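You operate a simulated robot arm through the tools that you are given. There is no shell and no other tool. Be economical: measure what you need, move in short steps, check, and stop when the job is done.

The job below is to be done with a simulated robot arm. You get a single attempt, and the scene is never put back.

Task
Straighten the chair's rest pad, tighten its screw and wipe the smudge off.
Fine: use the green cloth and lay it back on the seat.

It is judged by the outcome, as a careful person would: the job done as asked, and still so three seconds after it is handed in. It fails if anything else is knocked over, pushed out of place, dropped, spilled or broken. Flat cloth is picked up by pressing the open fingertips on it (5 to 10 N) and closing them slowly along it; thin cloth reads only 2 to 8 mm in the jaws.

Robot
A 7-joint arm with a two-finger parallel gripper, fixed in place. Base frame: the origin is at the foot of the arm, x ahead of it, y to its left, z up. Units: m, rad, N and s.
With the tool pointing down near the work surface it reaches from about 0.1 to 0.5 m from the base axis. Its first joint turns from -2.007 to 2.007 rad. Payload 3.91 kg.
The TCP is the grasp point between the finger pads, 0.03 m short of the fingertips. In the tool frame z runs along the fingers and y along their closing line. The gripper opens to 0.11 m. The fingers are 0.02 m wide and 0.01 m thick; the gripper's body (0.048 by 0.112 m) begins 0.055 m behind the TCP.
Orientation is that of the tool frame in the base frame, as [roll, pitch, yaw] about the fixed x, y, z axes, in that order (R = Rz(yaw) Ry(pitch) Rx(roll)). With the fingers straight down and closing along the base's y, the tool's x points along the base's -x, its y along +y and its z along -z.

Tools
- The arm moves only by the tool drive_tool. Its argument "motion" is a list of rows, each a list of 7 numbers: the shift along the tool's x, y, z in units of 250 mm (1.0 is 250 mm), then the turn, a rotation vector about the tool's x, y, z in units of 45 degrees (1.0 is 45 degrees), then the gripper command, from -1 (fully open) to 1 (shut), values between in proportion. In form: [[x, y, z, wx, wy, wz, grip], ...]. A call has 1 to 12 rows; each row is the pose to reach, as a shift and turn from the pose commanded when the call began, along the tool's axes at that moment. A call with a number of a shift or a turn outside -1 to 1 is refused whole. Each row takes 0.2 s and may step no farther than 0.05 m and 0.15 rad from the row before; otherwise, or with a gripper value out of range, the whole call is refused. Where a pose cannot be reached the arm comes as near as it can. A force on the tool above 40 N (or 10 N above the force at the start of the call, whichever is more), or a blocked arm, ends the call early, and 0.2 s more pass. Each finger travels about 0.153 m/s and halts on what it meets, pressing with about 22 N; the grip force reading is that of the motor and also rises with nothing between the fingers. The clock runs only during rows and for 0.2 s after the last one: add rows that repeat a pose to give the fingers time. It gives the time, the measured TCP pose, the force on the tool (base axes), the opening and the grip force at its end, in the units of the frame above (readings bear some noise).
- Cameras (640 x 400 px; columns grow to the right, rows downward): "scene" is fixed at [0.4054, 0.5058, 1.2148]; the picture's right is [-0.66, -0.75, 0.00], its down [-0.52, 0.46, -0.72] and it looks along [0.54, -0.48, -0.70] (base axes); focal length 214 px, centre (320, 200). "wrist" rides on the gripper at [-0.036, 0, -0.057] in the tool frame; the picture's right is [0.00, -1.00, 0.00], its down [0.97, 0.00, -0.24] and it looks along [0.24, 0.00, 0.97] (tool axes); focal length 218 px, centre (320, 200). There is no depth. A picture from a camera that has moved, and an enlarged one, comes with that camera's place and axes in the base frame and with its lens. The place of the scene camera against the robot may be out by one fixed shift of up to 0.025 m in any direction.
- capture(camera): a new picture of that camera. It takes no simulated time.
- slide_trunk(by): slides the trunk up (or, below 0, down) by that many m; the arm rides with it, the base frame stays. It gives what a move gives, with no picture.
- inspect(camera, box): a new picture of the part [left, top, right, bottom] of that camera's present view, enlarged. It takes no simulated time.
- finish_job(): hands the job in; it is judged then, once.

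Work in short steps. Places have to be worked out from the pictures, the camera data and where the tool is seen: move nearer, look again, correct. Check each grasp and each placing, and mend what went wrong. You have 120 turns and 64 pictures in all, those below and enlarged ones among them. Open the gripper and draw the arm clear of the work before you hand the job in, unless the task says otherwise; then end with one line.

The tools are called after ">>>" as name(argument=value, ...) on one line, values as JSON. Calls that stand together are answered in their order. drive_tool: Moves the arm, as the interface text tells. Its arguments: {"type":"object","properties":{"motion":{"type":"array","items":{"type":"array","items":{"type":"number"}}}},"required":["motion"]} The other tools are called the same way: slide_trunk (by) slides the trunk up or down; capture (camera) takes a picture; inspect (camera, box) takes an enlarged picture of a part of a camera's view; finish_job () hands the job in.

At the start:

```text
t: 0.0
ee_pos: [0.6664, -0.0204, 0.9355]
orientation: [3.141, -0.001, 3.14]
force: [0.0, 0.2, -0.8]
gripper_width: 0.11
grip_force: 0.2
trunk travel left (down, up): [-0.55, 0.44]
```

scene: 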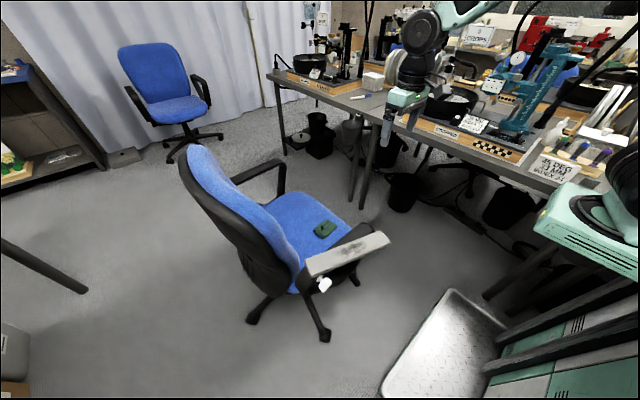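
wrist: 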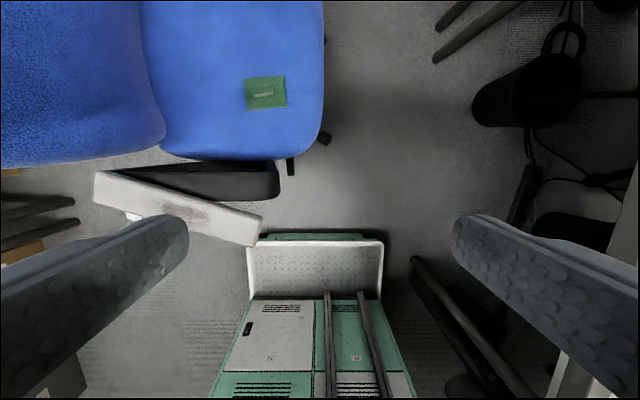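

I start with enlarged views of the pad, screw and cloth from both cameras.

>>> inspect(camera="scene", box=[270, 200, 430, 300])

>>> inspect(camera="wrist", box=[80, 60, 336, 260])

```text
4.00 times, centred on (350, 250) of scene
camera zoom: at [0.4054, 0.5058, 1.2148], right [-0.66, -0.75, 0.0], down [-0.52, 0.46, -0.72], along [0.54, -0.48, -0.7], focal length 858 px, centre (200, 0)
```

zoom: 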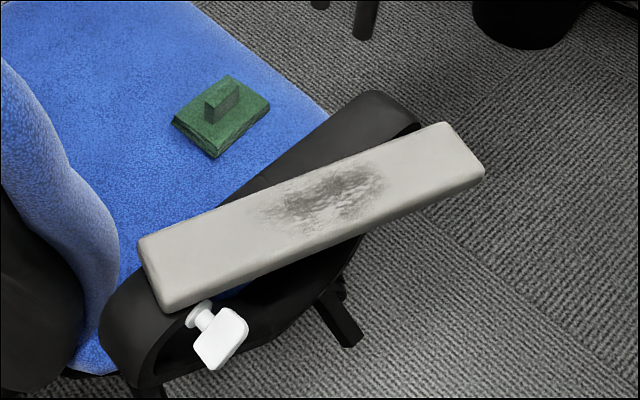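

```text
2.00 times, centred on (208, 160) of wrist
camera zoom: at [0.7008, -0.0214, 0.9915], right [0.0, -1.0, 0.0], down [-0.97, 0.0, 0.24], along [-0.24, 0.0, -0.97], focal length 436 px, centre (544, 280)
```

zoom: 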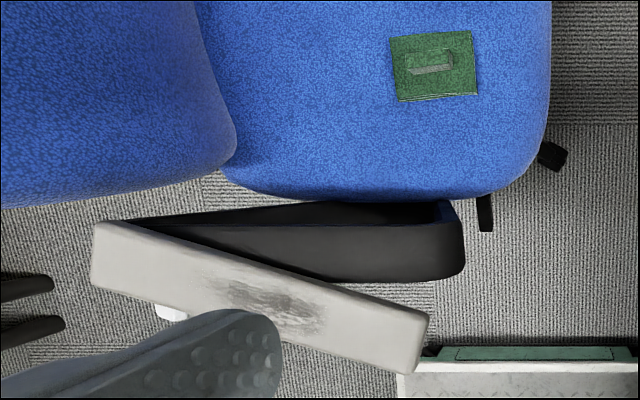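

The pad is pivoted near its rear and swung out about 16°. Its top is at z≈0.67. The white wing knob sits under the rear outer side. I back off and tilt the tool towards horizontal so the wrist camera can see the knob.

>>> drive_tool(motion=[[0.133, 0.1, 0, 0, -0.166, 0, -1], [0.266, 0.2, 0, 0, -0.333, 0, -1], [0.4, 0.3, 0, 0, -0.5, 0, -1], [0.533, 0.4, 0, 0, -0.666, 0, -1], [0.666, 0.5, 0, 0, -0.833, 0, -1], [0.8, 0.6, 0, 0, -1, 0, -1]])

>>> capture(camera="wrist")

```text
t: 1.4
ee_pos: [0.4647, 0.1299, 0.9314]
orientation: [3.141, 0.787, 3.141]
force: [0.0, -0.5, -0.5]
gripper_width: 0.1099
grip_force: 0.0
trunk travel left (down, up): [-0.55, 0.44]
```

```text
59 pictures are left
camera wrist: at [0.4495, 0.1296, 0.9981], right [0.0, -1.0, 0.0], down [-0.86, 0.0, -0.52], along [0.52, 0.0, -0.86], focal length 218 px, centre (320, 200)
```

wrist: 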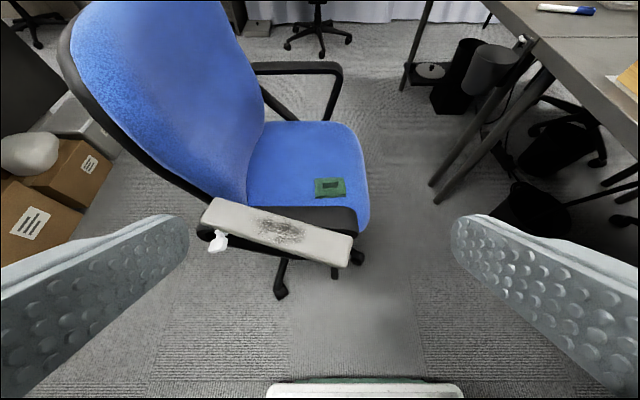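

Clear view. I lower the trunk 0.2 m, then rotate the rest of the way to horizontal.

>>> slide_trunk(by=-0.2)

>>> drive_tool(motion=[[0.04, 0.06, -0.05, 0, -0.166, 0, -1], [0.08, 0.12, -0.1, 0, -0.333, 0, -1], [0.12, 0.18, -0.15, 0, -0.5, 0, -1], [0.16, 0.24, -0.2, 0, -0.666, 0, -1], [0.2, 0.3, -0.25, 0, -0.833, 0, -1], [0.2, 0.36, -0.28, 0, -1, 0, -1]])

>>> capture(camera="wrist")

```text
t: 3.6
ee_pos: [0.4656, 0.1318, 0.7327]
orientation: [-3.142, 0.785, 3.138]
force: [0.5, 0.1, 0.2]
gripper_width: 0.1102
grip_force: 0.0
trunk travel left (down, up): [-0.35, 0.64]
```

```text
t: 5.0
ee_pos: [0.4095, 0.2091, 0.7548]
orientation: [1.072, 1.543, 0.992]
force: [0.4, 0.4, 0.5]
gripper_width: 0.1101
grip_force: 0.0
trunk travel left (down, up): [-0.35, 0.64]
```

```text
58 pictures are left
camera wrist: at [0.3507, 0.2123, 0.7902], right [-0.08, -1.0, -0.02], down [-0.22, 0.04, -0.97], along [0.97, -0.07, -0.23], focal length 218 px, centre (320, 200)
```

wrist: 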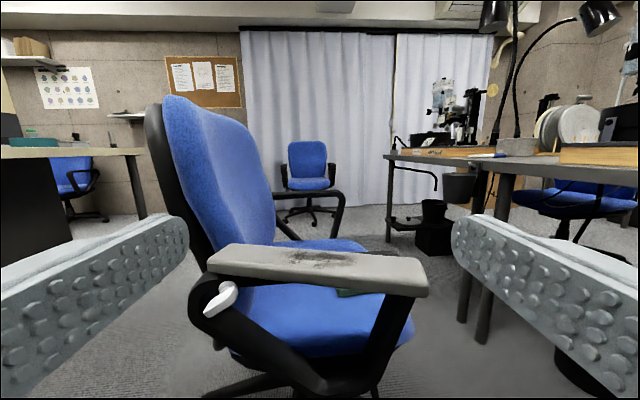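

>>> inspect(camera="wrist", box=[180, 230, 300, 340])

>>> inspect(camera="scene", box=[290, 260, 354, 300])

```text
3.64 times, centred on (240, 285) of wrist
camera zoom: at [0.3507, 0.2123, 0.7902], right [-0.08, -1.0, -0.02], down [-0.22, 0.04, -0.97], along [0.97, -0.07, -0.23], focal length 794 px, centre (611, -109)
```

zoom: 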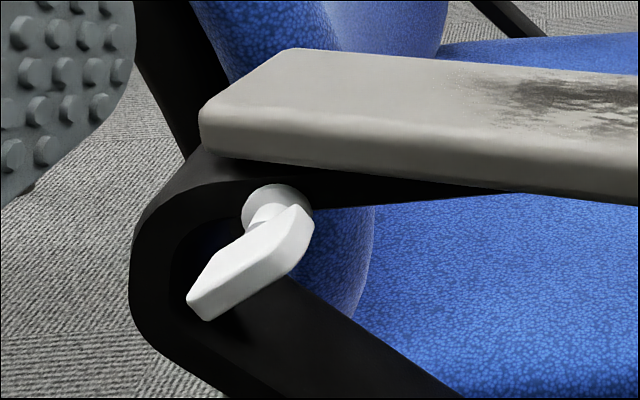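

```text
10.00 times, centred on (322, 280) of scene
camera zoom: at [0.4054, 0.5058, 1.2148], right [-0.66, -0.75, 0.0], down [-0.52, 0.46, -0.72], along [0.54, -0.48, -0.7], focal length 2145 px, centre (300, -600)
```

zoom: 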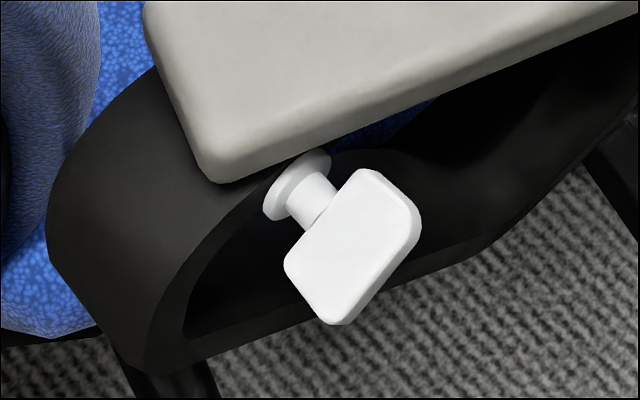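

The wing knob's axis is roughly along x, at about (0.59, 0.32, 0.61), with its wing about 45° down-left. I straighten the pad first. I close the fingers and come up beside the pad's outer front side.

>>> drive_tool(motion=[[0.05, -0.09, 0.1, 0, 0, 0, 0], [0.1, -0.18, 0.2, 0, 0, 0, 0.6], [0.15, -0.27, 0.3, 0, 0, 0, 1], [0.2, -0.36, 0.4, 0, 0, 0, 1], [0.2, -0.36, 0.4, 0, 0, 0, 1]])

>>> capture(camera="wrist")

>>> inspect(camera="scene", box=[280, 180, 472, 300])

```text
t: 5.5
ee_pos: [0.4777, 0.1434, 0.7412]
orientation: [2.647, 1.509, 2.381]
force: [-0.2, 0.1, -0.9]
gripper_width: 0.0219
grip_force: 0.0
out of reach, approached as far as the arm can: row 1, 2
trunk travel left (down, up): [-0.35, 0.64]
stopped in row 2: the arm was blocked; the commanded pose is now the measured one
```

```text
55 pictures are left
camera wrist: at [0.4222, 0.155, 0.7791], right [-0.26, -0.97, -0.03], down [-0.27, 0.1, -0.96], along [0.93, -0.24, -0.29], focal length 218 px, centre (320, 200)
```

wrist: 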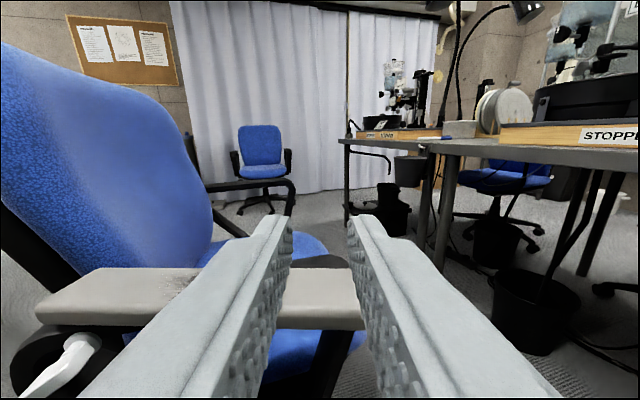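

```text
3.33 times, centred on (376, 240) of scene
camera zoom: at [0.4054, 0.5058, 1.2148], right [-0.66, -0.75, 0.0], down [-0.52, 0.46, -0.72], along [0.54, -0.48, -0.7], focal length 715 px, centre (133, 67)
```

zoom: 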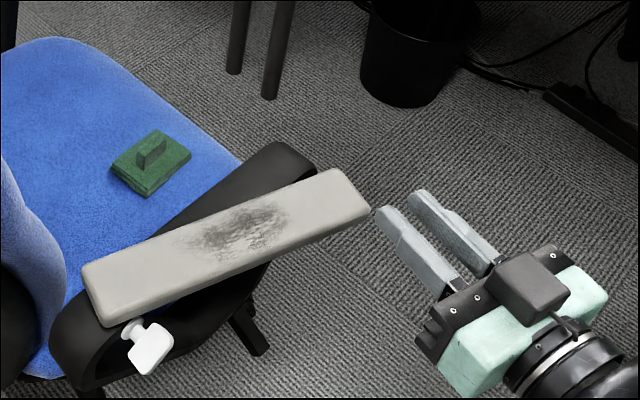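

The arm stopped without contact, so it looks like an awkward arm posture. I look at the whole arm.

>>> capture(camera="scene")

```text
53 pictures are left
```

scene: 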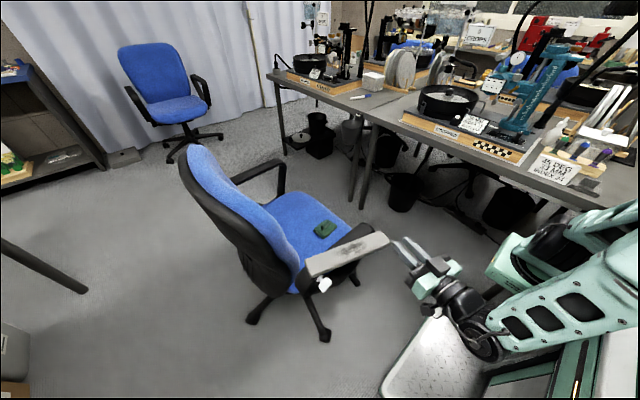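

The horizontal stand-off this close to the base is at the edge of reach. I will push with the tool pointing down instead, so I rotate it back while closing the fingers.

>>> drive_tool(motion=[[0, 0, -0.02, 0, 0.166, 0, 1], [0, 0, -0.04, 0, 0.333, 0, 1], [0, 0, -0.06, 0, 0.5, 0, 1], [0, 0, -0.06, 0, 0.666, 0, 1], [0, 0, -0.06, 0, 0.833, 0, 1], [0, 0, -0.06, 0, 1, 0, 1]])

>>> drive_tool(motion=[[0, 0, 0, 0, 0.166, 0, 1], [0, 0, 0, 0, 0.333, 0, 1], [0, 0, 0, 0, 0.5, 0, 1], [0, 0, 0, 0, 0.666, 0, 1], [0, 0, 0, 0, 0.833, 0, 1], [0, 0, 0, 0, 0.98, 0, 1]])

>>> capture(camera="wrist")

```text
t: 6.9
ee_pos: [0.458, 0.1506, 0.7372]
orientation: [3.12, 0.729, 2.887]
force: [0.3, 0.2, -0.2]
gripper_width: 0.0
grip_force: 22.4
trunk travel left (down, up): [-0.35, 0.64]
```

```text
t: 8.3
ee_pos: [0.4576, 0.1501, 0.7357]
orientation: [3.126, -0.038, 2.901]
force: [-0.4, 0.2, 0.0]
gripper_width: 0.0001
grip_force: 22.1
trunk travel left (down, up): [-0.35, 0.64]
```

```text
52 pictures are left
camera wrist: at [0.493, 0.1406, 0.7919], right [-0.24, -0.97, -0.02], down [-0.93, 0.23, 0.28], along [-0.27, 0.08, -0.96], focal length 218 px, centre (320, 200)
```

wrist: 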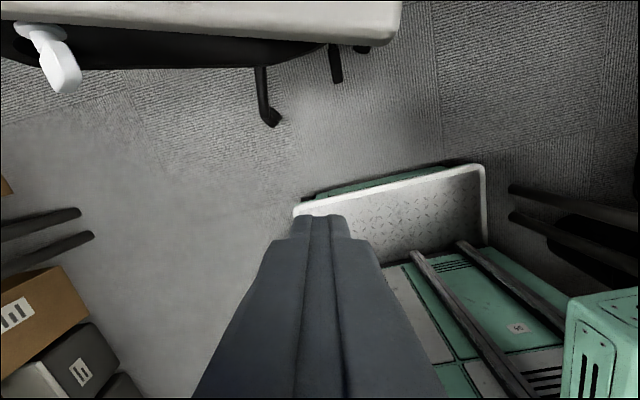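

Pad's outer front corner confirmed near (0.54, 0.09). I remove the residual yaw and lower the closed fingertips to pad height.

>>> drive_tool(motion=[[0, 0, 0.07, 0, -0.024, -0.153, 1], [0, 0, 0.14, 0, -0.048, -0.306, 1], [0, 0, 0.22, 0, -0.048, -0.306, 1]])

```text
t: 9.1
ee_pos: [0.4547, 0.1521, 0.683]
orientation: [3.124, 0.004, 3.138]
force: [0.1, -0.9, 0.5]
gripper_width: 0.0
grip_force: 22.3
trunk travel left (down, up): [-0.35, 0.64]
```

>>> drive_tool(motion=[[-0.16, -0.13, 0, 0, 0, 0, 1], [-0.32, -0.13, 0, 0, 0, 0, 1], [-0.36, -0.13, 0, 0, 0, 0, 1], [-0.4, -0.13, 0, 0, 0, 0, 1], [-0.44, -0.13, 0, 0, 0, 0, 1], [-0.48, -0.13, 0, 0, 0, 0, 1], [-0.52, -0.13, 0, 0, 0, 0, 1]])

>>> capture(camera="wrist")

>>> inspect(camera="scene", box=[280, 180, 472, 300])

```text
refused: row 1 steps farther than a row can; nothing moved
```

```text
51 pictures are left
camera wrist: at [0.4885, 0.1505, 0.7387], right [0.0, -1.0, -0.02], down [-0.97, 0.0, 0.24], along [-0.24, 0.02, -0.97], focal length 218 px, centre (320, 200)
```

wrist: 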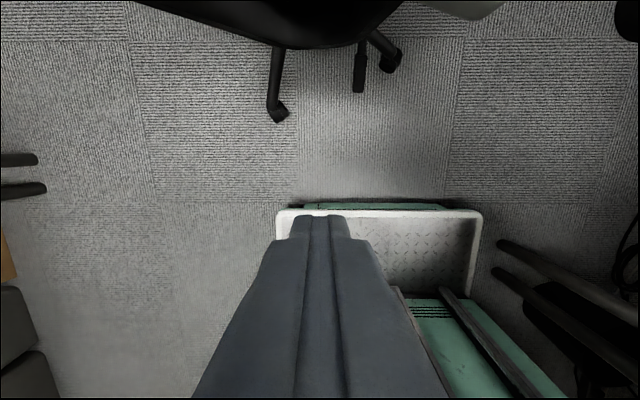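

```text
3.33 times, centred on (376, 240) of scene
camera zoom: at [0.4054, 0.5058, 1.2148], right [-0.66, -0.75, 0.0], down [-0.52, 0.46, -0.72], along [0.54, -0.48, -0.7], focal length 715 px, centre (133, 67)
```

zoom: 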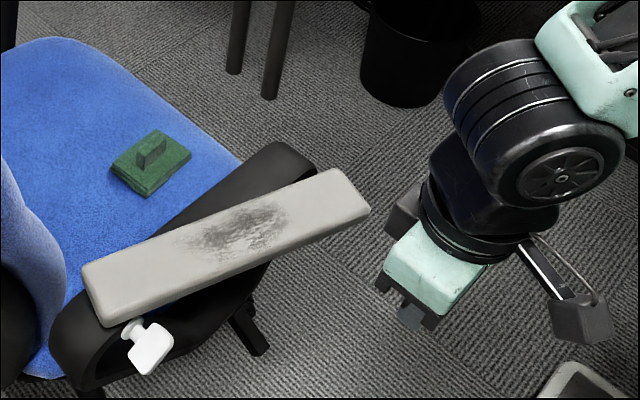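

The first row was too long a step; I split it into smaller ones.

>>> drive_tool(motion=[[-0.12, -0.06, 0, 0, 0, 0, 1], [-0.24, -0.13, 0, 0, 0, 0, 1], [-0.32, -0.13, 0, 0, 0, 0, 1], [-0.36, -0.13, 0, 0, 0, 0, 1], [-0.4, -0.13, 0, 0, 0, 0, 1], [-0.44, -0.13, 0, 0, 0, 0, 1], [-0.48, -0.13, 0, 0, 0, 0, 1], [-0.52, -0.13, 0, 0, 0, 0, 1]])

>>> inspect(camera="scene", box=[280, 180, 472, 300])

```text
t: 10.9
ee_pos: [0.5859, 0.1198, 0.681]
orientation: [3.123, 0.008, 3.141]
force: [0.1, 0.3, 0.1]
gripper_width: 0.0
grip_force: 21.7
trunk travel left (down, up): [-0.35, 0.64]
```

```text
3.33 times, centred on (376, 240) of scene
camera zoom: at [0.4054, 0.5058, 1.2148], right [-0.66, -0.75, 0.0], down [-0.52, 0.46, -0.72], along [0.54, -0.48, -0.7], focal length 715 px, centre (133, 67)
```

zoom: 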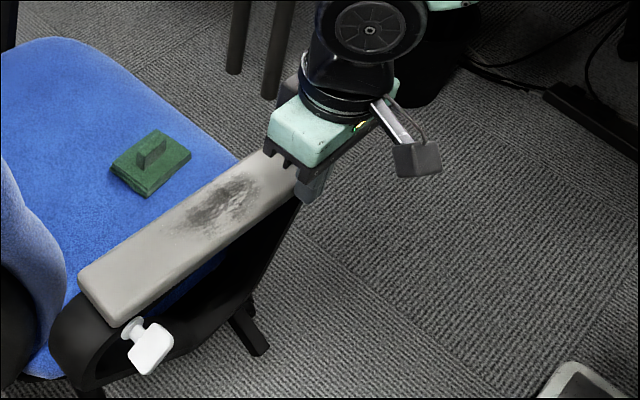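

The pad followed easily. I back off, rise above the armrest and check alignment from above.

>>> drive_tool(motion=[[0.1, 0, 0, 0, 0, 0, 1], [0.15, 0, -0.16, 0, 0, 0, 1], [0.15, 0, -0.34, 0, 0, 0, 1], [0.1, 0.1, -0.5, 0, 0, 0, 1], [0, 0.2, -0.6, 0, 0, 0, 1], [-0.1, 0.3, -0.7, 0, 0, 0, 1], [-0.2, 0.3, -0.8, 0, 0, 0, 1]])

>>> capture(camera="wrist")

```text
t: 12.5
ee_pos: [0.637, 0.1895, 0.8835]
orientation: [3.122, 0.004, 3.139]
force: [-0.4, -0.1, 1.3]
gripper_width: 0.0003
grip_force: 22.2
trunk travel left (down, up): [-0.35, 0.64]
```

```text
48 pictures are left
camera wrist: at [0.6699, 0.187, 0.9419], right [0.0, -1.0, -0.02], down [-0.97, 0.0, 0.24], along [-0.24, 0.02, -0.97], focal length 218 px, centre (320, 200)
```

wrist: 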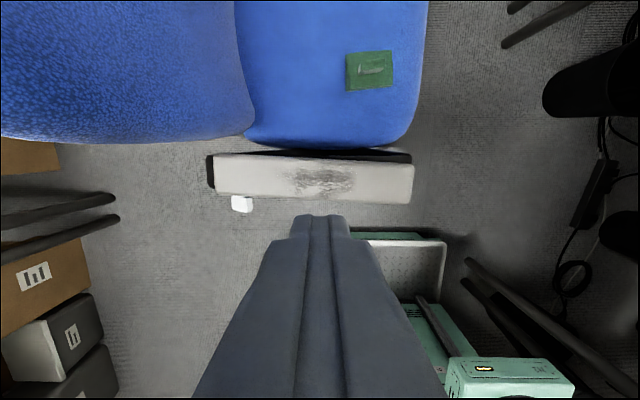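

>>> inspect(camera="wrist", box=[190, 120, 430, 240])

```text
2.67 times, centred on (310, 180) of wrist
camera zoom: at [0.6699, 0.187, 0.9419], right [0.0, -1.0, -0.02], down [-0.97, 0.0, 0.24], along [-0.24, 0.02, -0.97], focal length 582 px, centre (347, 253)
```

zoom: 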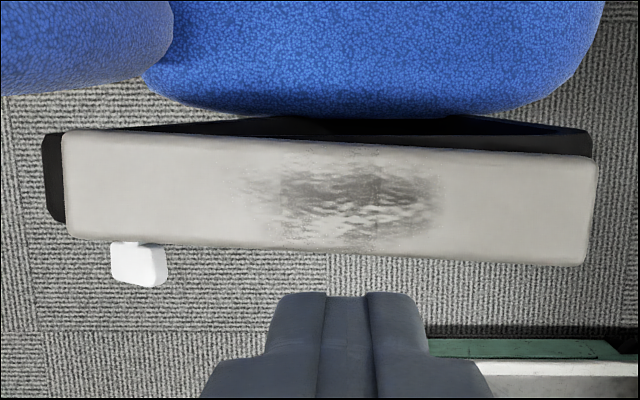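

The pad's inner edge runs about 3° off the armrest's, with the front still too far out. I go back and push about 10 mm further.

>>> drive_tool(motion=[[0.15, -0.1, 0, 0, 0, 0, 1], [0.3, -0.2, 0.05, 0, 0, 0, 1], [0.38, -0.28, 0.18, 0, 0, 0, 1], [0.38, -0.28, 0.36, 0, 0, 0, 1], [0.38, -0.28, 0.54, 0, 0, 0, 1], [0.38, -0.28, 0.7, 0, 0, 0, 1], [0.38, -0.28, 0.81, 0, 0, 0, 1], [0.26, -0.28, 0.81, 0, 0, 0, 1], [0.22, -0.28, 0.81, 0, 0, 0, 1], [0.19, -0.28, 0.81, 0, 0, 0, 1], [0.164, -0.28, 0.81, 0, 0, 0, 1], [0.164, -0.28, 0.81, 0, 0, 0, 1]])

>>> drive_tool(motion=[[0.1, 0, 0, 0, 0, 0, 1], [0.15, 0, -0.16, 0, 0, 0, 1], [0.15, 0, -0.34, 0, 0, 0, 1], [0.1, 0.1, -0.5, 0, 0, 0, 1], [0, 0.2, -0.6, 0, 0, 0, 1], [-0.1, 0.3, -0.7, 0, 0, 0, 1], [-0.2, 0.3, -0.8, 0, 0, 0, 1]])

>>> inspect(camera="wrist", box=[190, 120, 430, 240])

```text
t: 15.1
ee_pos: [0.5943, 0.123, 0.6784]
orientation: [3.121, 0.004, 3.137]
force: [0.4, 0.4, -0.1]
gripper_width: 0.0
grip_force: 22.0
trunk travel left (down, up): [-0.35, 0.64]
```

```text
t: 16.7
ee_pos: [0.6445, 0.1948, 0.881]
orientation: [3.122, 0.003, 3.14]
force: [0.8, 0.2, 0.5]
gripper_width: 0.0
grip_force: 22.4
trunk travel left (down, up): [-0.35, 0.64]
```

```text
2.67 times, centred on (310, 180) of wrist
camera zoom: at [0.6796, 0.1928, 0.9382], right [0.0, -1.0, -0.02], down [-0.97, 0.0, 0.24], along [-0.24, 0.02, -0.97], focal length 582 px, centre (347, 253)
```

zoom: 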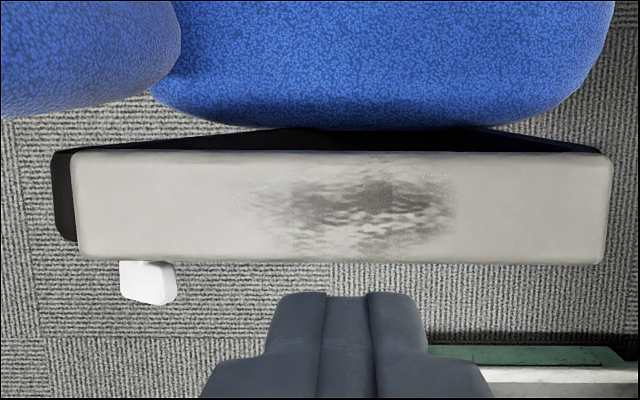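

The pad edge now looks parallel to the armrest within a fraction of a degree. I cross-check from the scene camera.

>>> inspect(camera="scene", box=[280, 210, 408, 290])

>>> inspect(camera="wrist", box=[200, 140, 320, 220])

>>> inspect(camera="wrist", box=[330, 140, 450, 220])

```text
5.00 times, centred on (344, 250) of scene
camera zoom: at [0.4054, 0.5058, 1.2148], right [-0.66, -0.75, 0.0], down [-0.52, 0.46, -0.72], along [0.54, -0.48, -0.7], focal length 1072 px, centre (200, -50)
```

zoom: 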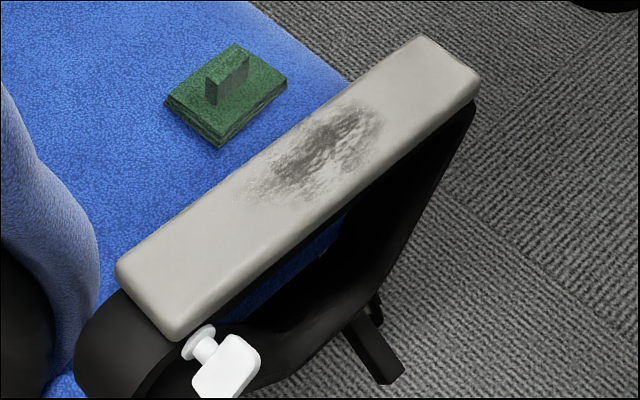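

```text
5.00 times, centred on (260, 180) of wrist
camera zoom: at [0.6796, 0.1928, 0.9382], right [0.0, -1.0, -0.02], down [-0.97, 0.0, 0.24], along [-0.24, 0.02, -0.97], focal length 1091 px, centre (620, 300)
```

zoom: 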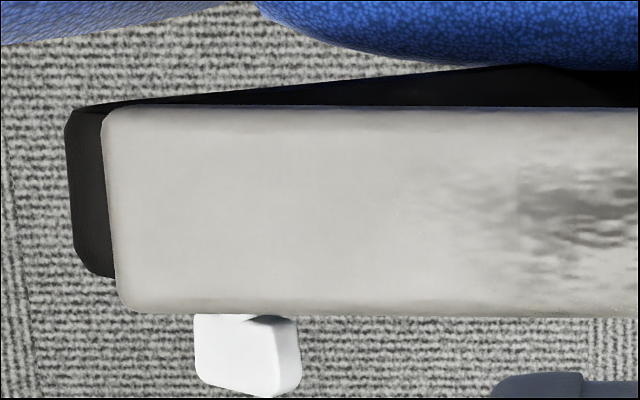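

```text
5.00 times, centred on (390, 180) of wrist
camera zoom: at [0.6796, 0.1928, 0.9382], right [0.0, -1.0, -0.02], down [-0.97, 0.0, 0.24], along [-0.24, 0.02, -0.97], focal length 1091 px, centre (-30, 300)
```

zoom: 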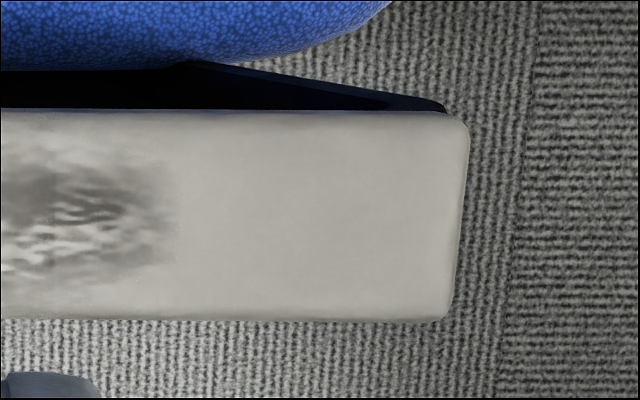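

Alignment agrees to within half a degree. The wing centre triangulates to about (0.582, 0.315, 0.617). Now I go for the knob: back off, tilt the tool horizontal, and half-open the fingers.

>>> drive_tool(motion=[[0.1, 0.08, 0, 0, -0.166, 0, 0], [0.2, 0.16, 0, 0, -0.333, 0, 0], [0.3, 0.24, 0, 0, -0.5, 0, 0], [0.4, 0.32, 0, 0, -0.666, 0, 0], [0.5, 0.4, 0, 0, -0.833, 0, 0], [0.58, 0.48, 0, 0, -1, 0, 0]])

>>> drive_tool(motion=[[0, 0, 0, 0, -0.166, 0, 0], [0, 0, 0, 0, -0.333, 0, 0], [0, 0, 0, 0, -0.5, 0, 0], [0, 0, 0, 0, -0.666, 0, 0], [0, 0, 0, 0, -0.833, 0, 0], [0, 0, 0, 0, -1, 0, 0]])

>>> capture(camera="wrist")

```text
t: 18.1
ee_pos: [0.5006, 0.3142, 0.8815]
orientation: [3.114, 0.793, 3.122]
force: [0.4, 0.5, 0.5]
gripper_width: 0.0553
grip_force: 0.1
trunk travel left (down, up): [-0.35, 0.64]
```

```text
t: 19.5
ee_pos: [0.4994, 0.3158, 0.8818]
orientation: [1.263, 1.551, 1.259]
force: [0.0, 0.4, 0.2]
gripper_width: 0.0549
grip_force: 0.1
trunk travel left (down, up): [-0.35, 0.64]
```

```text
42 pictures are left
camera wrist: at [0.4408, 0.3148, 0.9182], right [0.0, -1.0, -0.02], down [-0.23, 0.02, -0.97], along [0.97, 0.0, -0.23], focal length 218 px, centre (320, 200)
```

wrist: 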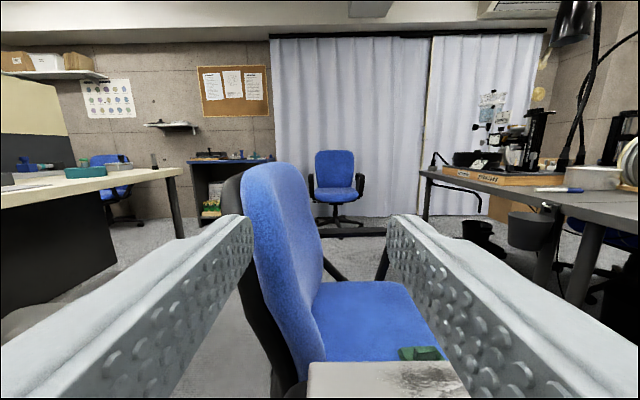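

Horizontal pose reached. I lower the trunk to bring the tool down to the knob's level, keeping stand-off.

>>> slide_trunk(by=-0.22)

>>> capture(camera="wrist")

```text
t: 21.8
ee_pos: [0.4993, 0.3158, 0.6624]
orientation: [1.359, 1.552, 1.356]
force: [0.4, 0.1, -0.1]
gripper_width: 0.0546
grip_force: 0.1
trunk travel left (down, up): [-0.13, 0.86]
```

```text
41 pictures are left
camera wrist: at [0.4408, 0.3149, 0.6982], right [0.0, -1.0, -0.02], down [-0.24, 0.02, -0.97], along [0.97, 0.0, -0.24], focal length 218 px, centre (320, 200)
```

wrist: 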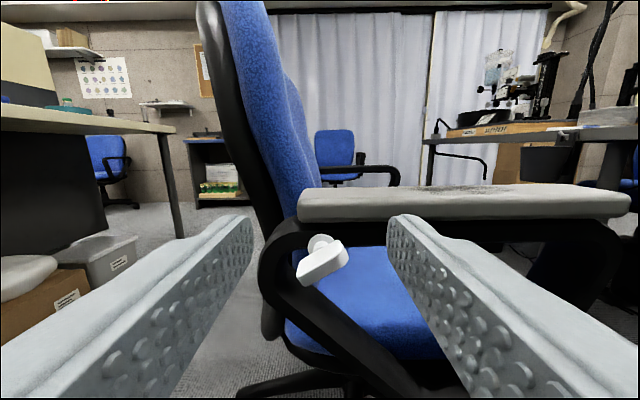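

>>> inspect(camera="wrist", box=[260, 210, 388, 300])

```text
4.44 times, centred on (324, 255) of wrist
camera zoom: at [0.4408, 0.3149, 0.6982], right [0.0, -1.0, -0.02], down [-0.24, 0.02, -0.97], along [0.97, 0.0, -0.24], focal length 970 px, centre (302, -44)
```

zoom: 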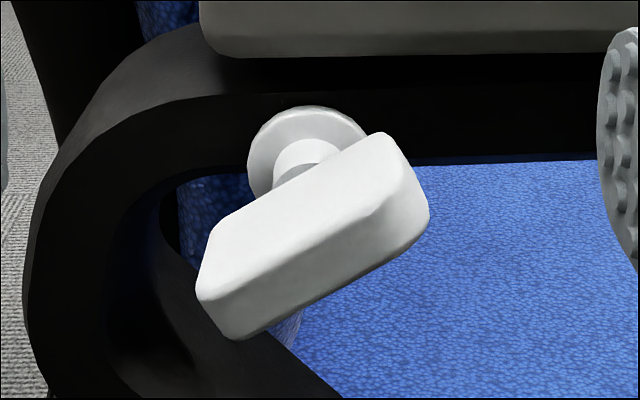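

The knob axis is at y≈0.3145, z≈0.619, and its wing is tilted about 35° (upper-right to lower-left). I lower to the axis and roll the gripper −126° in three calls, so the jaws straddle the wing with room left to turn clockwise.

>>> drive_tool(motion=[[0.04, 0, 0, 0, 0, -0.187, 0], [0.08, 0, 0, 0, 0, -0.373, 0], [0.12, 0, 0, 0, 0, -0.56, 0], [0.174, -0.005, 0, 0, 0, -0.747, 0], [0.174, -0.005, 0, 0, 0, -0.933, 0]])

>>> drive_tool(motion=[[0, 0, 0, 0, 0, -0.187, 0], [0, 0, 0, 0, 0, -0.373, 0], [0, 0, 0, 0, 0, -0.56, 0], [0, 0, 0, 0, 0, -0.747, 0], [0, 0, 0, 0, 0, -0.933, 0]])

>>> drive_tool(motion=[[0, 0, 0, 0, 0, -0.187, 0], [0, 0, 0, 0, 0, -0.373, 0], [0, 0, 0, 0, 0, -0.56, 0], [0, 0, 0, 0, 0, -0.747, 0], [0, 0, 0, 0, 0, -0.933, 0]])

>>> capture(camera="wrist")

```text
t: 23.0
ee_pos: [0.4992, 0.316, 0.6185]
orientation: [-1.565, 0.853, -1.569]
force: [-0.6, -0.4, -0.5]
gripper_width: 0.0549
grip_force: 0.1
trunk travel left (down, up): [-0.13, 0.86]
```

```text
t: 24.2
ee_pos: [0.4992, 0.3165, 0.6185]
orientation: [-1.566, 0.122, -1.572]
force: [-0.2, -0.6, -0.4]
gripper_width: 0.0552
grip_force: 0.0
trunk travel left (down, up): [-0.13, 0.86]
```

```text
t: 25.4
ee_pos: [0.4995, 0.3135, 0.6199]
orientation: [-1.565, -0.611, -1.578]
force: [-0.5, 0.5, -0.4]
gripper_width: 0.0549
grip_force: 0.1
trunk travel left (down, up): [-0.13, 0.86]
```

```text
39 pictures are left
camera wrist: at [0.4417, 0.3438, 0.5981], right [0.0, 0.57, 0.82], down [-0.25, -0.79, 0.56], along [0.97, -0.2, 0.14], focal length 218 px, centre (320, 200)
```

wrist: 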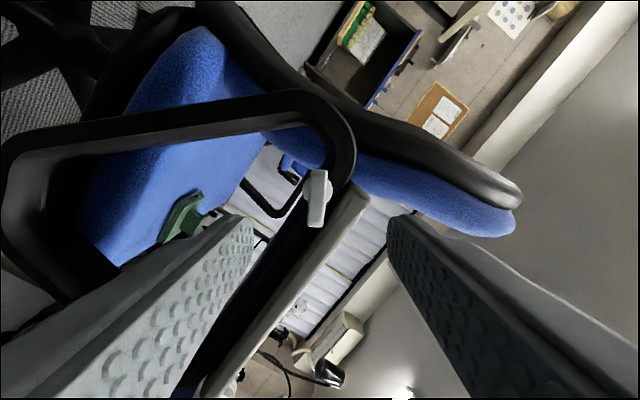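

The wing lies exactly between the jaws. I advance until the tips are just short of the arm's face, then check.

>>> drive_tool(motion=[[0, 0, 0.1, 0, 0, 0, 0], [0, 0, 0.18, 0, 0, 0, 0], [0, 0, 0.24, 0, 0, 0, 0], [0, 0, 0.29, 0, 0, 0, 0]])

>>> capture(camera="wrist")

>>> inspect(camera="scene", box=[280, 230, 376, 300])

```text
t: 26.4
ee_pos: [0.5729, 0.3156, 0.6192]
orientation: [-1.566, -0.609, -1.576]
force: [-0.3, 0.1, 0.1]
gripper_width: 0.055
grip_force: 0.0
trunk travel left (down, up): [-0.13, 0.86]
```

```text
38 pictures are left
camera wrist: at [0.5144, 0.3447, 0.5977], right [0.0, 0.57, 0.82], down [-0.24, -0.8, 0.55], along [0.97, -0.2, 0.14], focal length 218 px, centre (320, 200)
```

wrist: 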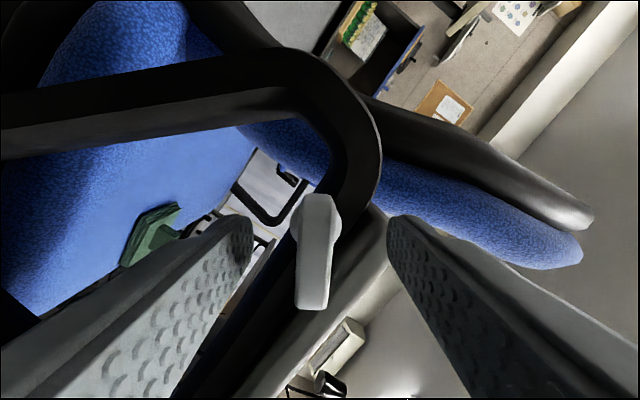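

```text
5.71 times, centred on (328, 265) of scene
camera zoom: at [0.4054, 0.5058, 1.2148], right [-0.66, -0.75, 0.0], down [-0.52, 0.46, -0.72], along [0.54, -0.48, -0.7], focal length 1226 px, centre (274, -171)
```

zoom: 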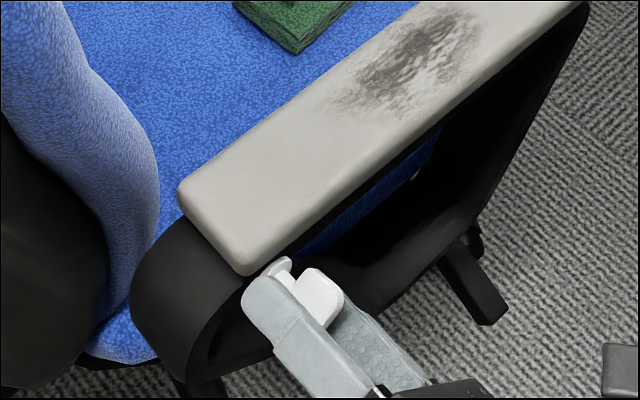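

Well placed around the wing. I close the jaws on it.

>>> drive_tool(motion=[[0, 0, 0, 0, 0, 0, 0.3], [0, 0, 0, 0, 0, 0, 0.6], [0, 0, 0, 0, 0, 0, 1], [0, 0, 0, 0, 0, 0, 1]])

```text
t: 27.4
ee_pos: [0.5736, 0.3154, 0.6169]
orientation: [-1.568, -0.612, -1.577]
force: [-7.6, -11.9, -0.4]
gripper_width: 0.0137
grip_force: 22.0
trunk travel left (down, up): [-0.13, 0.86]
```

Gripped (13.7 mm wide). I turn clockwise, about +40°, in small steps.

>>> drive_tool(motion=[[0, 0, 0, 0, 0, 0.15, 1], [0, 0, 0, 0, 0, 0.3, 1], [0, 0, 0, 0, 0, 0.45, 1], [0, 0, 0, 0, 0, 0.6, 1], [0, 0, 0, 0, 0, 0.75, 1], [0, 0, 0, 0, 0, 0.9, 1]])

>>> inspect(camera="scene", box=[280, 230, 376, 300])

```text
t: 28.8
ee_pos: [0.5721, 0.3153, 0.6162]
orientation: [-1.571, 0.101, -1.576]
force: [2.2, -11.2, 0.2]
gripper_width: 0.0139
grip_force: 22.3
trunk travel left (down, up): [-0.13, 0.86]
```

```text
5.71 times, centred on (328, 265) of scene
camera zoom: at [0.4054, 0.5058, 1.2148], right [-0.66, -0.75, 0.0], down [-0.52, 0.46, -0.72], along [0.54, -0.48, -0.7], focal length 1226 px, centre (274, -171)
```

zoom: 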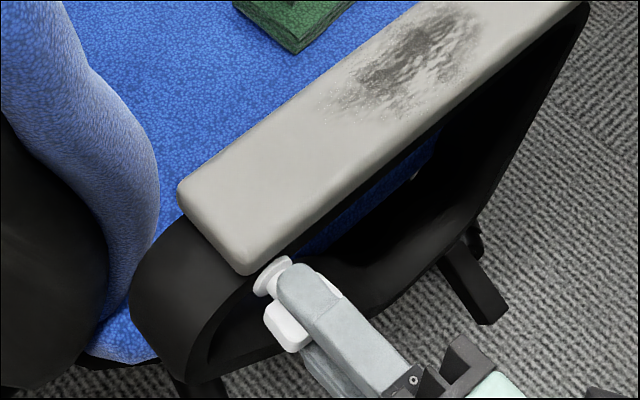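

The knob turns with the tool. I keep turning clockwise and watch for resistance.

>>> drive_tool(motion=[[0, 0, 0, 0, 0, 0.15, 1], [0, 0, 0, 0, 0, 0.3, 1], [0, 0, 0, 0, 0, 0.45, 1], [0, 0, 0, 0, 0, 0.6, 1], [0, 0, 0, 0, 0, 0.75, 1], [0, 0, 0, 0, 0, 0.9, 1]])

>>> inspect(camera="scene", box=[280, 230, 376, 300])

>>> capture(camera="wrist")

```text
t: 30.2
ee_pos: [0.5726, 0.3165, 0.619]
orientation: [-1.566, 0.807, -1.57]
force: [1.6, 2.1, 0.7]
gripper_width: 0.0134
grip_force: 21.8
trunk travel left (down, up): [-0.13, 0.86]
```

```text
5.71 times, centred on (328, 265) of scene
camera zoom: at [0.4054, 0.5058, 1.2148], right [-0.66, -0.75, 0.0], down [-0.52, 0.46, -0.72], along [0.54, -0.48, -0.7], focal length 1226 px, centre (274, -171)
```

zoom: 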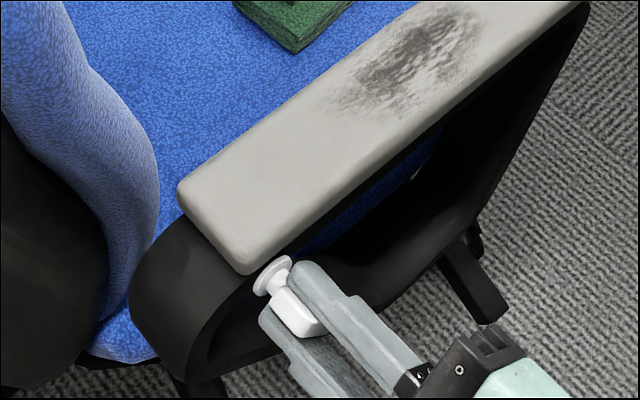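

```text
34 pictures are left
camera wrist: at [0.5137, 0.3403, 0.6446], right [0.0, -0.72, 0.69], down [-0.24, -0.67, -0.7], along [0.97, -0.17, -0.17], focal length 218 px, centre (320, 200)
```

wrist: 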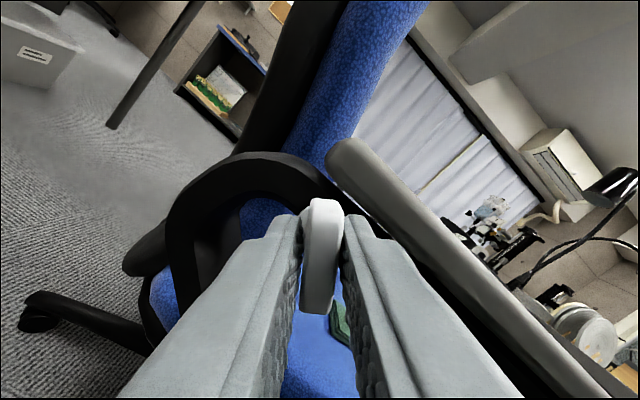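

About 81° so far with no stop reached; wing still square in the jaws. Keep turning.

>>> drive_tool(motion=[[0, 0, 0, 0, 0, 0.15, 1], [0, 0, 0, 0, 0, 0.3, 1], [0, 0, 0, 0, 0, 0.45, 1], [0, 0, 0, 0, 0, 0.6, 1], [0, 0, 0, 0, 0, 0.75, 1], [0, 0, 0, 0, 0, 0.9, 1]])

>>> inspect(camera="wrist", box=[240, 150, 400, 350])

```text
t: 31.6
ee_pos: [0.5726, 0.3154, 0.6205]
orientation: [-1.436, 1.515, -1.441]
force: [-4.4, -4.1, -1.1]
gripper_width: 0.0142
grip_force: 22.1
trunk travel left (down, up): [-0.13, 0.86]
```

```text
2.00 times, centred on (320, 250) of wrist
camera zoom: at [0.5137, 0.317, 0.6569], right [0.0, -1.0, 0.06], down [-0.23, -0.05, -0.97], along [0.97, -0.02, -0.23], focal length 436 px, centre (320, 100)
```

zoom: 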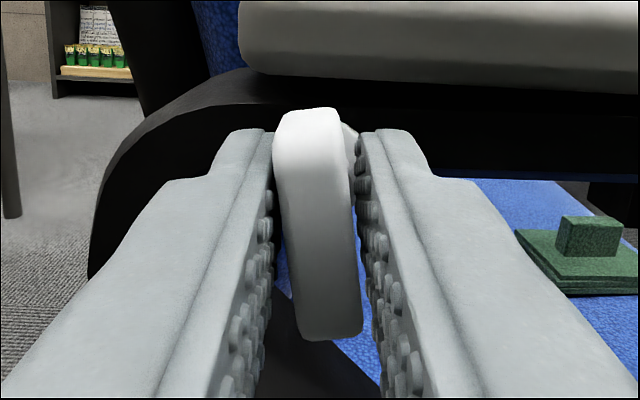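

The wing now lags the jaws by about 8°, so resistance is building. I turn further in small steps to bring it firm.

>>> drive_tool(motion=[[0, 0, 0, 0, 0, 0.1, 1], [0, 0, 0, 0, 0, 0.2, 1], [0, 0, 0, 0, 0, 0.3, 1], [0, 0, 0, 0, 0, 0.4, 1]])

>>> inspect(camera="wrist", box=[240, 150, 400, 350])

```text
t: 32.6
ee_pos: [0.571, 0.3159, 0.6194]
orientation: [1.553, 1.315, 1.551]
force: [-2.1, -4.6, 3.2]
gripper_width: 0.0212
grip_force: 21.9
trunk travel left (down, up): [-0.13, 0.86]
```

```text
2.00 times, centred on (320, 250) of wrist
camera zoom: at [0.5138, 0.3058, 0.654], right [0.0, -0.97, -0.25], down [-0.24, 0.25, -0.94], along [0.97, 0.06, -0.23], focal length 436 px, centre (320, 100)
```

zoom: 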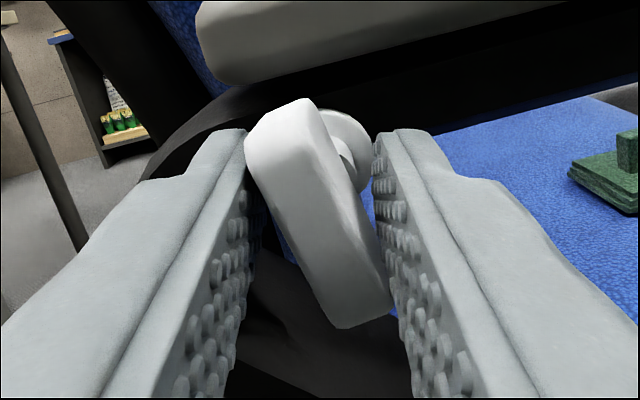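

The jaws are being wedged open to 21 mm while the wing stays put, near vertical: it has hit its tight stop. I release and back straight out.

>>> drive_tool(motion=[[0, 0, 0, 0, 0, 0, 0], [0, 0, 0, 0, 0, 0, 0], [0, 0, -0.1, 0, 0, 0, 0], [0, 0, -0.2, 0, 0, 0, 0], [0, 0, -0.3, 0, 0, 0, 0]])

>>> capture(camera="wrist")

```text
t: 33.8
ee_pos: [0.4964, 0.316, 0.619]
orientation: [1.553, 1.316, 1.551]
force: [0.9, -0.2, 0.6]
gripper_width: 0.055
grip_force: 0.1
trunk travel left (down, up): [-0.13, 0.86]
```

```text
31 pictures are left
camera wrist: at [0.4375, 0.3065, 0.6542], right [0.0, -0.97, -0.25], down [-0.24, 0.25, -0.94], along [0.97, 0.06, -0.23], focal length 218 px, centre (320, 200)
```

wrist: 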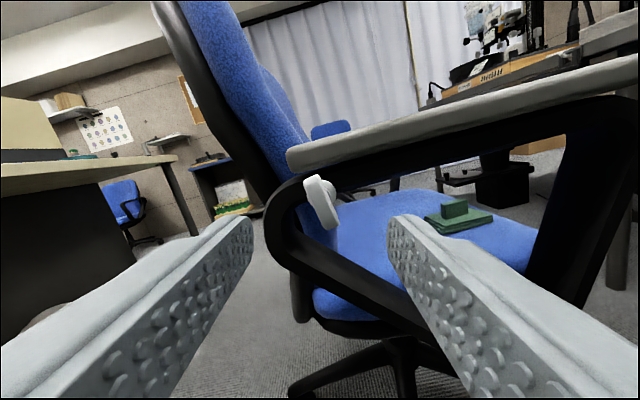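

The wing's absolute angle did not change during the last 18° of turning, so the screw is at its hard stop after about 117°. Now the wipe. I raise the trunk and turn the tool down again.

>>> slide_trunk(by=0.3)

>>> drive_tool(motion=[[0, 0, 0, 0, 0, -0.16, 0], [0, 0, 0, 0, 0, -0.32, 0]])

>>> drive_tool(motion=[[0, 0, 0, 0, 0.18, 0, 0], [0, 0, 0, 0, 0.36, 0, 0], [0, 0, 0, 0, 0.54, 0, 0], [0, 0, 0, 0, 0.72, 0, 0], [0, 0, 0, 0, 0.9, 0, 0], [0, 0, 0, 0, 1, 0, 0]])

>>> drive_tool(motion=[[0, -0.1, 0, 0, 0.18, 0, 0], [0, -0.2, 0, 0, 0.36, 0, 0], [0, -0.3, 0, 0, 0.54, 0, 0], [0, -0.4, 0, 0, 0.72, 0, 0], [0, -0.5, 0, 0, 0.9, 0, 0], [0, -0.6, 0, 0, 1, 0, 0]])

```text
t: 36.8
ee_pos: [0.4962, 0.3167, 0.9187]
orientation: [1.556, 1.313, 1.553]
force: [-0.2, 1.0, 0.5]
gripper_width: 0.0549
grip_force: 0.0
trunk travel left (down, up): [-0.43, 0.56]
```

```text
t: 37.4
ee_pos: [0.4968, 0.3162, 0.92]
orientation: [0.675, 1.566, 0.675]
force: [0.6, 0.9, -0.1]
gripper_width: 0.0551
grip_force: 0.1
trunk travel left (down, up): [-0.43, 0.56]
```

```text
t: 38.8
ee_pos: [0.4969, 0.3164, 0.9195]
orientation: [3.135, 0.788, 3.136]
force: [0.1, -0.1, -0.5]
gripper_width: 0.0551
grip_force: 0.2
trunk travel left (down, up): [-0.43, 0.56]
```

```text
t: 40.2
ee_pos: [0.4945, 0.1655, 0.9189]
orientation: [3.137, 0.003, 3.139]
force: [0.5, 0.8, -0.5]
gripper_width: 0.0552
grip_force: 0.0
trunk travel left (down, up): [-0.43, 0.56]
```

>>> drive_tool(motion=[[-0.16, -0.04, 0, 0, 0, 0, 0], [-0.32, -0.08, 0, 0, 0, 0, 0], [-0.48, -0.12, 0, 0, 0, 0, 0], [-0.64, -0.16, 0, 0, 0, 0, 0], [-0.8, -0.2, 0, 0, 0, 0, 0], [-0.98, -0.22, 0, 0, 0, 0, 0]])

>>> capture(camera="wrist")

```text
t: 41.6
ee_pos: [0.7414, 0.1103, 0.9204]
orientation: [3.137, 0.006, 3.141]
force: [0.3, 0.6, 0.7]
gripper_width: 0.0549
grip_force: 0.0
trunk travel left (down, up): [-0.43, 0.56]
```

```text
30 pictures are left
camera wrist: at [0.7756, 0.11, 0.9778], right [0.0, -1.0, 0.0], down [-0.97, 0.0, 0.24], along [-0.24, 0.01, -0.97], focal length 218 px, centre (320, 200)
```

wrist: 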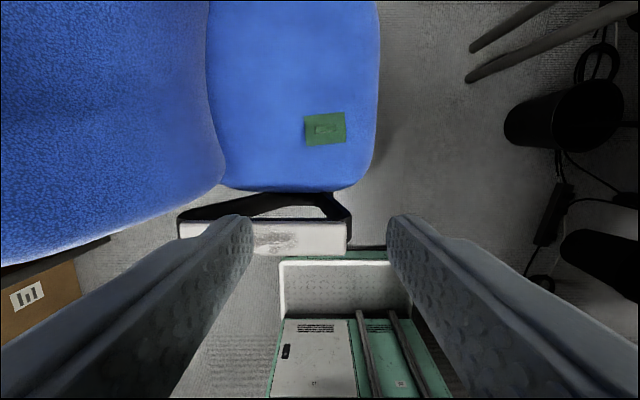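

Cloth at about (0.815, 0.10) with its tab long in y. I move over it and roll the tool 90°, so the jaws close across the tab.

>>> drive_tool(motion=[[-0.1, -0.01, 0, 0, 0, 0.18, 0], [-0.2, -0.02, 0, 0, 0, 0.36, 0], [-0.3, -0.03, 0, 0, 0, 0.54, 0], [-0.3, -0.03, 0, 0, 0, 0.72, 0], [-0.3, -0.03, 0, 0, 0, 0.9, 0], [-0.3, -0.03, 0, 0, 0, 1, 0]])

>>> drive_tool(motion=[[0, 0, 0, 0, 0, 0.18, 0], [0, 0, 0, 0, 0, 0.36, 0], [0, 0, 0, 0, 0, 0.54, 0], [0, 0, 0, 0, 0, 0.72, 0], [0, 0, 0, 0, 0, 0.9, 0], [0, 0, 0, 0, 0, 1, 0]])

>>> slide_trunk(by=-0.2)

>>> capture(camera="wrist")

```text
t: 43.0
ee_pos: [0.8172, 0.1035, 0.921]
orientation: [3.134, -0.001, 2.351]
force: [0.1, -0.5, 0.3]
gripper_width: 0.0551
grip_force: 0.1
trunk travel left (down, up): [-0.43, 0.56]
```

```text
t: 44.4
ee_pos: [0.8172, 0.1037, 0.9212]
orientation: [3.138, -0.005, 1.567]
force: [-0.1, -0.2, 0.5]
gripper_width: 0.0549
grip_force: 0.0
trunk travel left (down, up): [-0.43, 0.56]
```

```text
t: 46.6
ee_pos: [0.8148, 0.1036, 0.7209]
orientation: [3.138, -0.006, 1.567]
force: [-0.2, 0.4, 0.7]
gripper_width: 0.0551
grip_force: 0.1
trunk travel left (down, up): [-0.23, 0.76]
```

```text
29 pictures are left
camera wrist: at [0.814, 0.0667, 0.7772], right [-1.0, 0.0, 0.0], down [0.0, 0.97, 0.24], along [0.0, 0.24, -0.97], focal length 218 px, centre (320, 200)
```

wrist: 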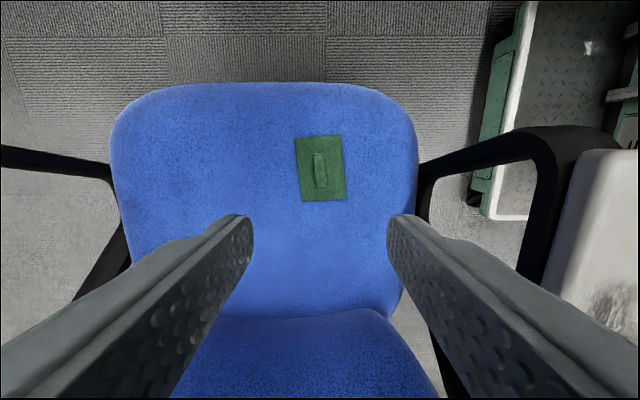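

>>> capture(camera="scene")

>>> inspect(camera="wrist", box=[270, 120, 370, 220])

```text
28 pictures are left
```

scene: 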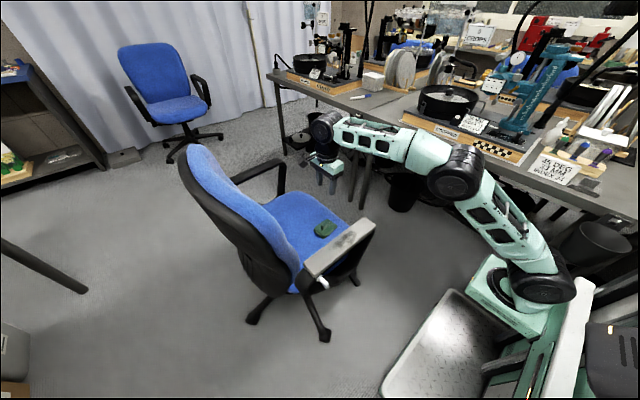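

```text
4.00 times, centred on (320, 170) of wrist
camera zoom: at [0.814, 0.0667, 0.7772], right [-1.0, 0.0, 0.0], down [0.0, 0.97, 0.24], along [0.0, 0.24, -0.97], focal length 873 px, centre (320, 320)
```

zoom: 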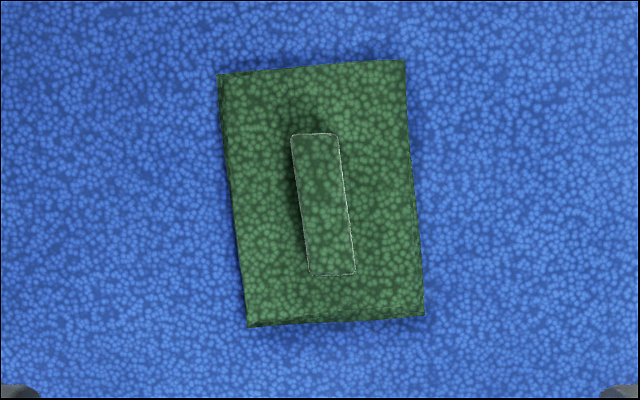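

The arm's elbow is well clear and the tab is about 6.5° off. I align to it and lower in stages.

>>> drive_tool(motion=[[-0.02, -0.004, 0, 0, 0, -0.144, 0]])

>>> slide_trunk(by=-0.16)

>>> capture(camera="wrist")

>>> inspect(camera="scene", box=[280, 170, 408, 250])

```text
t: 47.0
ee_pos: [0.8147, 0.0978, 0.72]
orientation: [3.137, -0.003, 1.681]
force: [0.1, 0.3, 0.4]
gripper_width: 0.055
grip_force: 0.1
trunk travel left (down, up): [-0.23, 0.76]
```

```text
t: 48.8
ee_pos: [0.8138, 0.099, 0.5606]
orientation: [3.136, -0.002, 1.682]
force: [-0.6, -0.2, 0.7]
gripper_width: 0.0552
grip_force: 0.0
trunk travel left (down, up): [-0.07, 0.92]
```

```text
26 pictures are left
camera wrist: at [0.8171, 0.0621, 0.6168], right [-0.99, -0.11, 0.0], down [-0.11, 0.96, 0.24], along [-0.02, 0.24, -0.97], focal length 218 px, centre (320, 200)
```

wrist: 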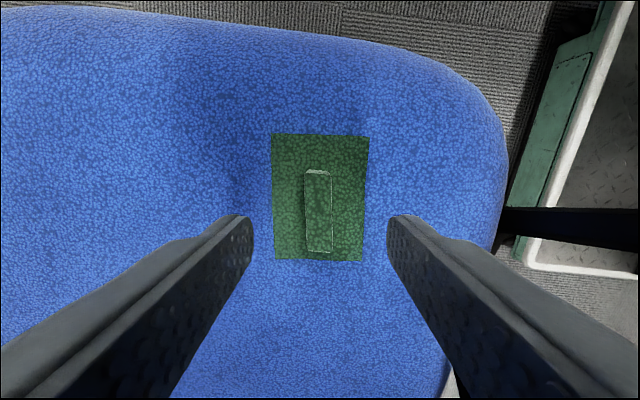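

```text
5.00 times, centred on (344, 210) of scene
camera zoom: at [0.4054, 0.5058, 1.2148], right [-0.66, -0.75, 0.0], down [-0.52, 0.46, -0.72], along [0.54, -0.48, -0.7], focal length 1072 px, centre (200, 150)
```

zoom: 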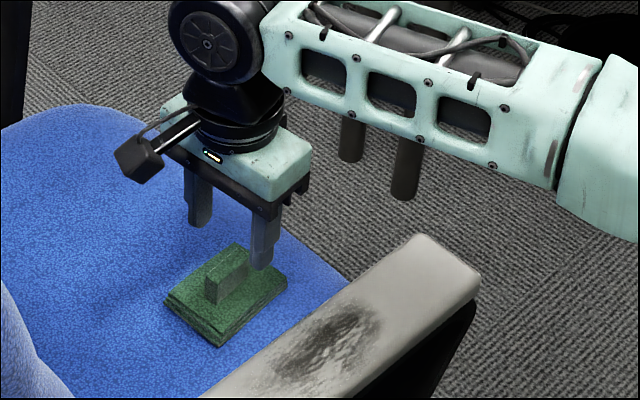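

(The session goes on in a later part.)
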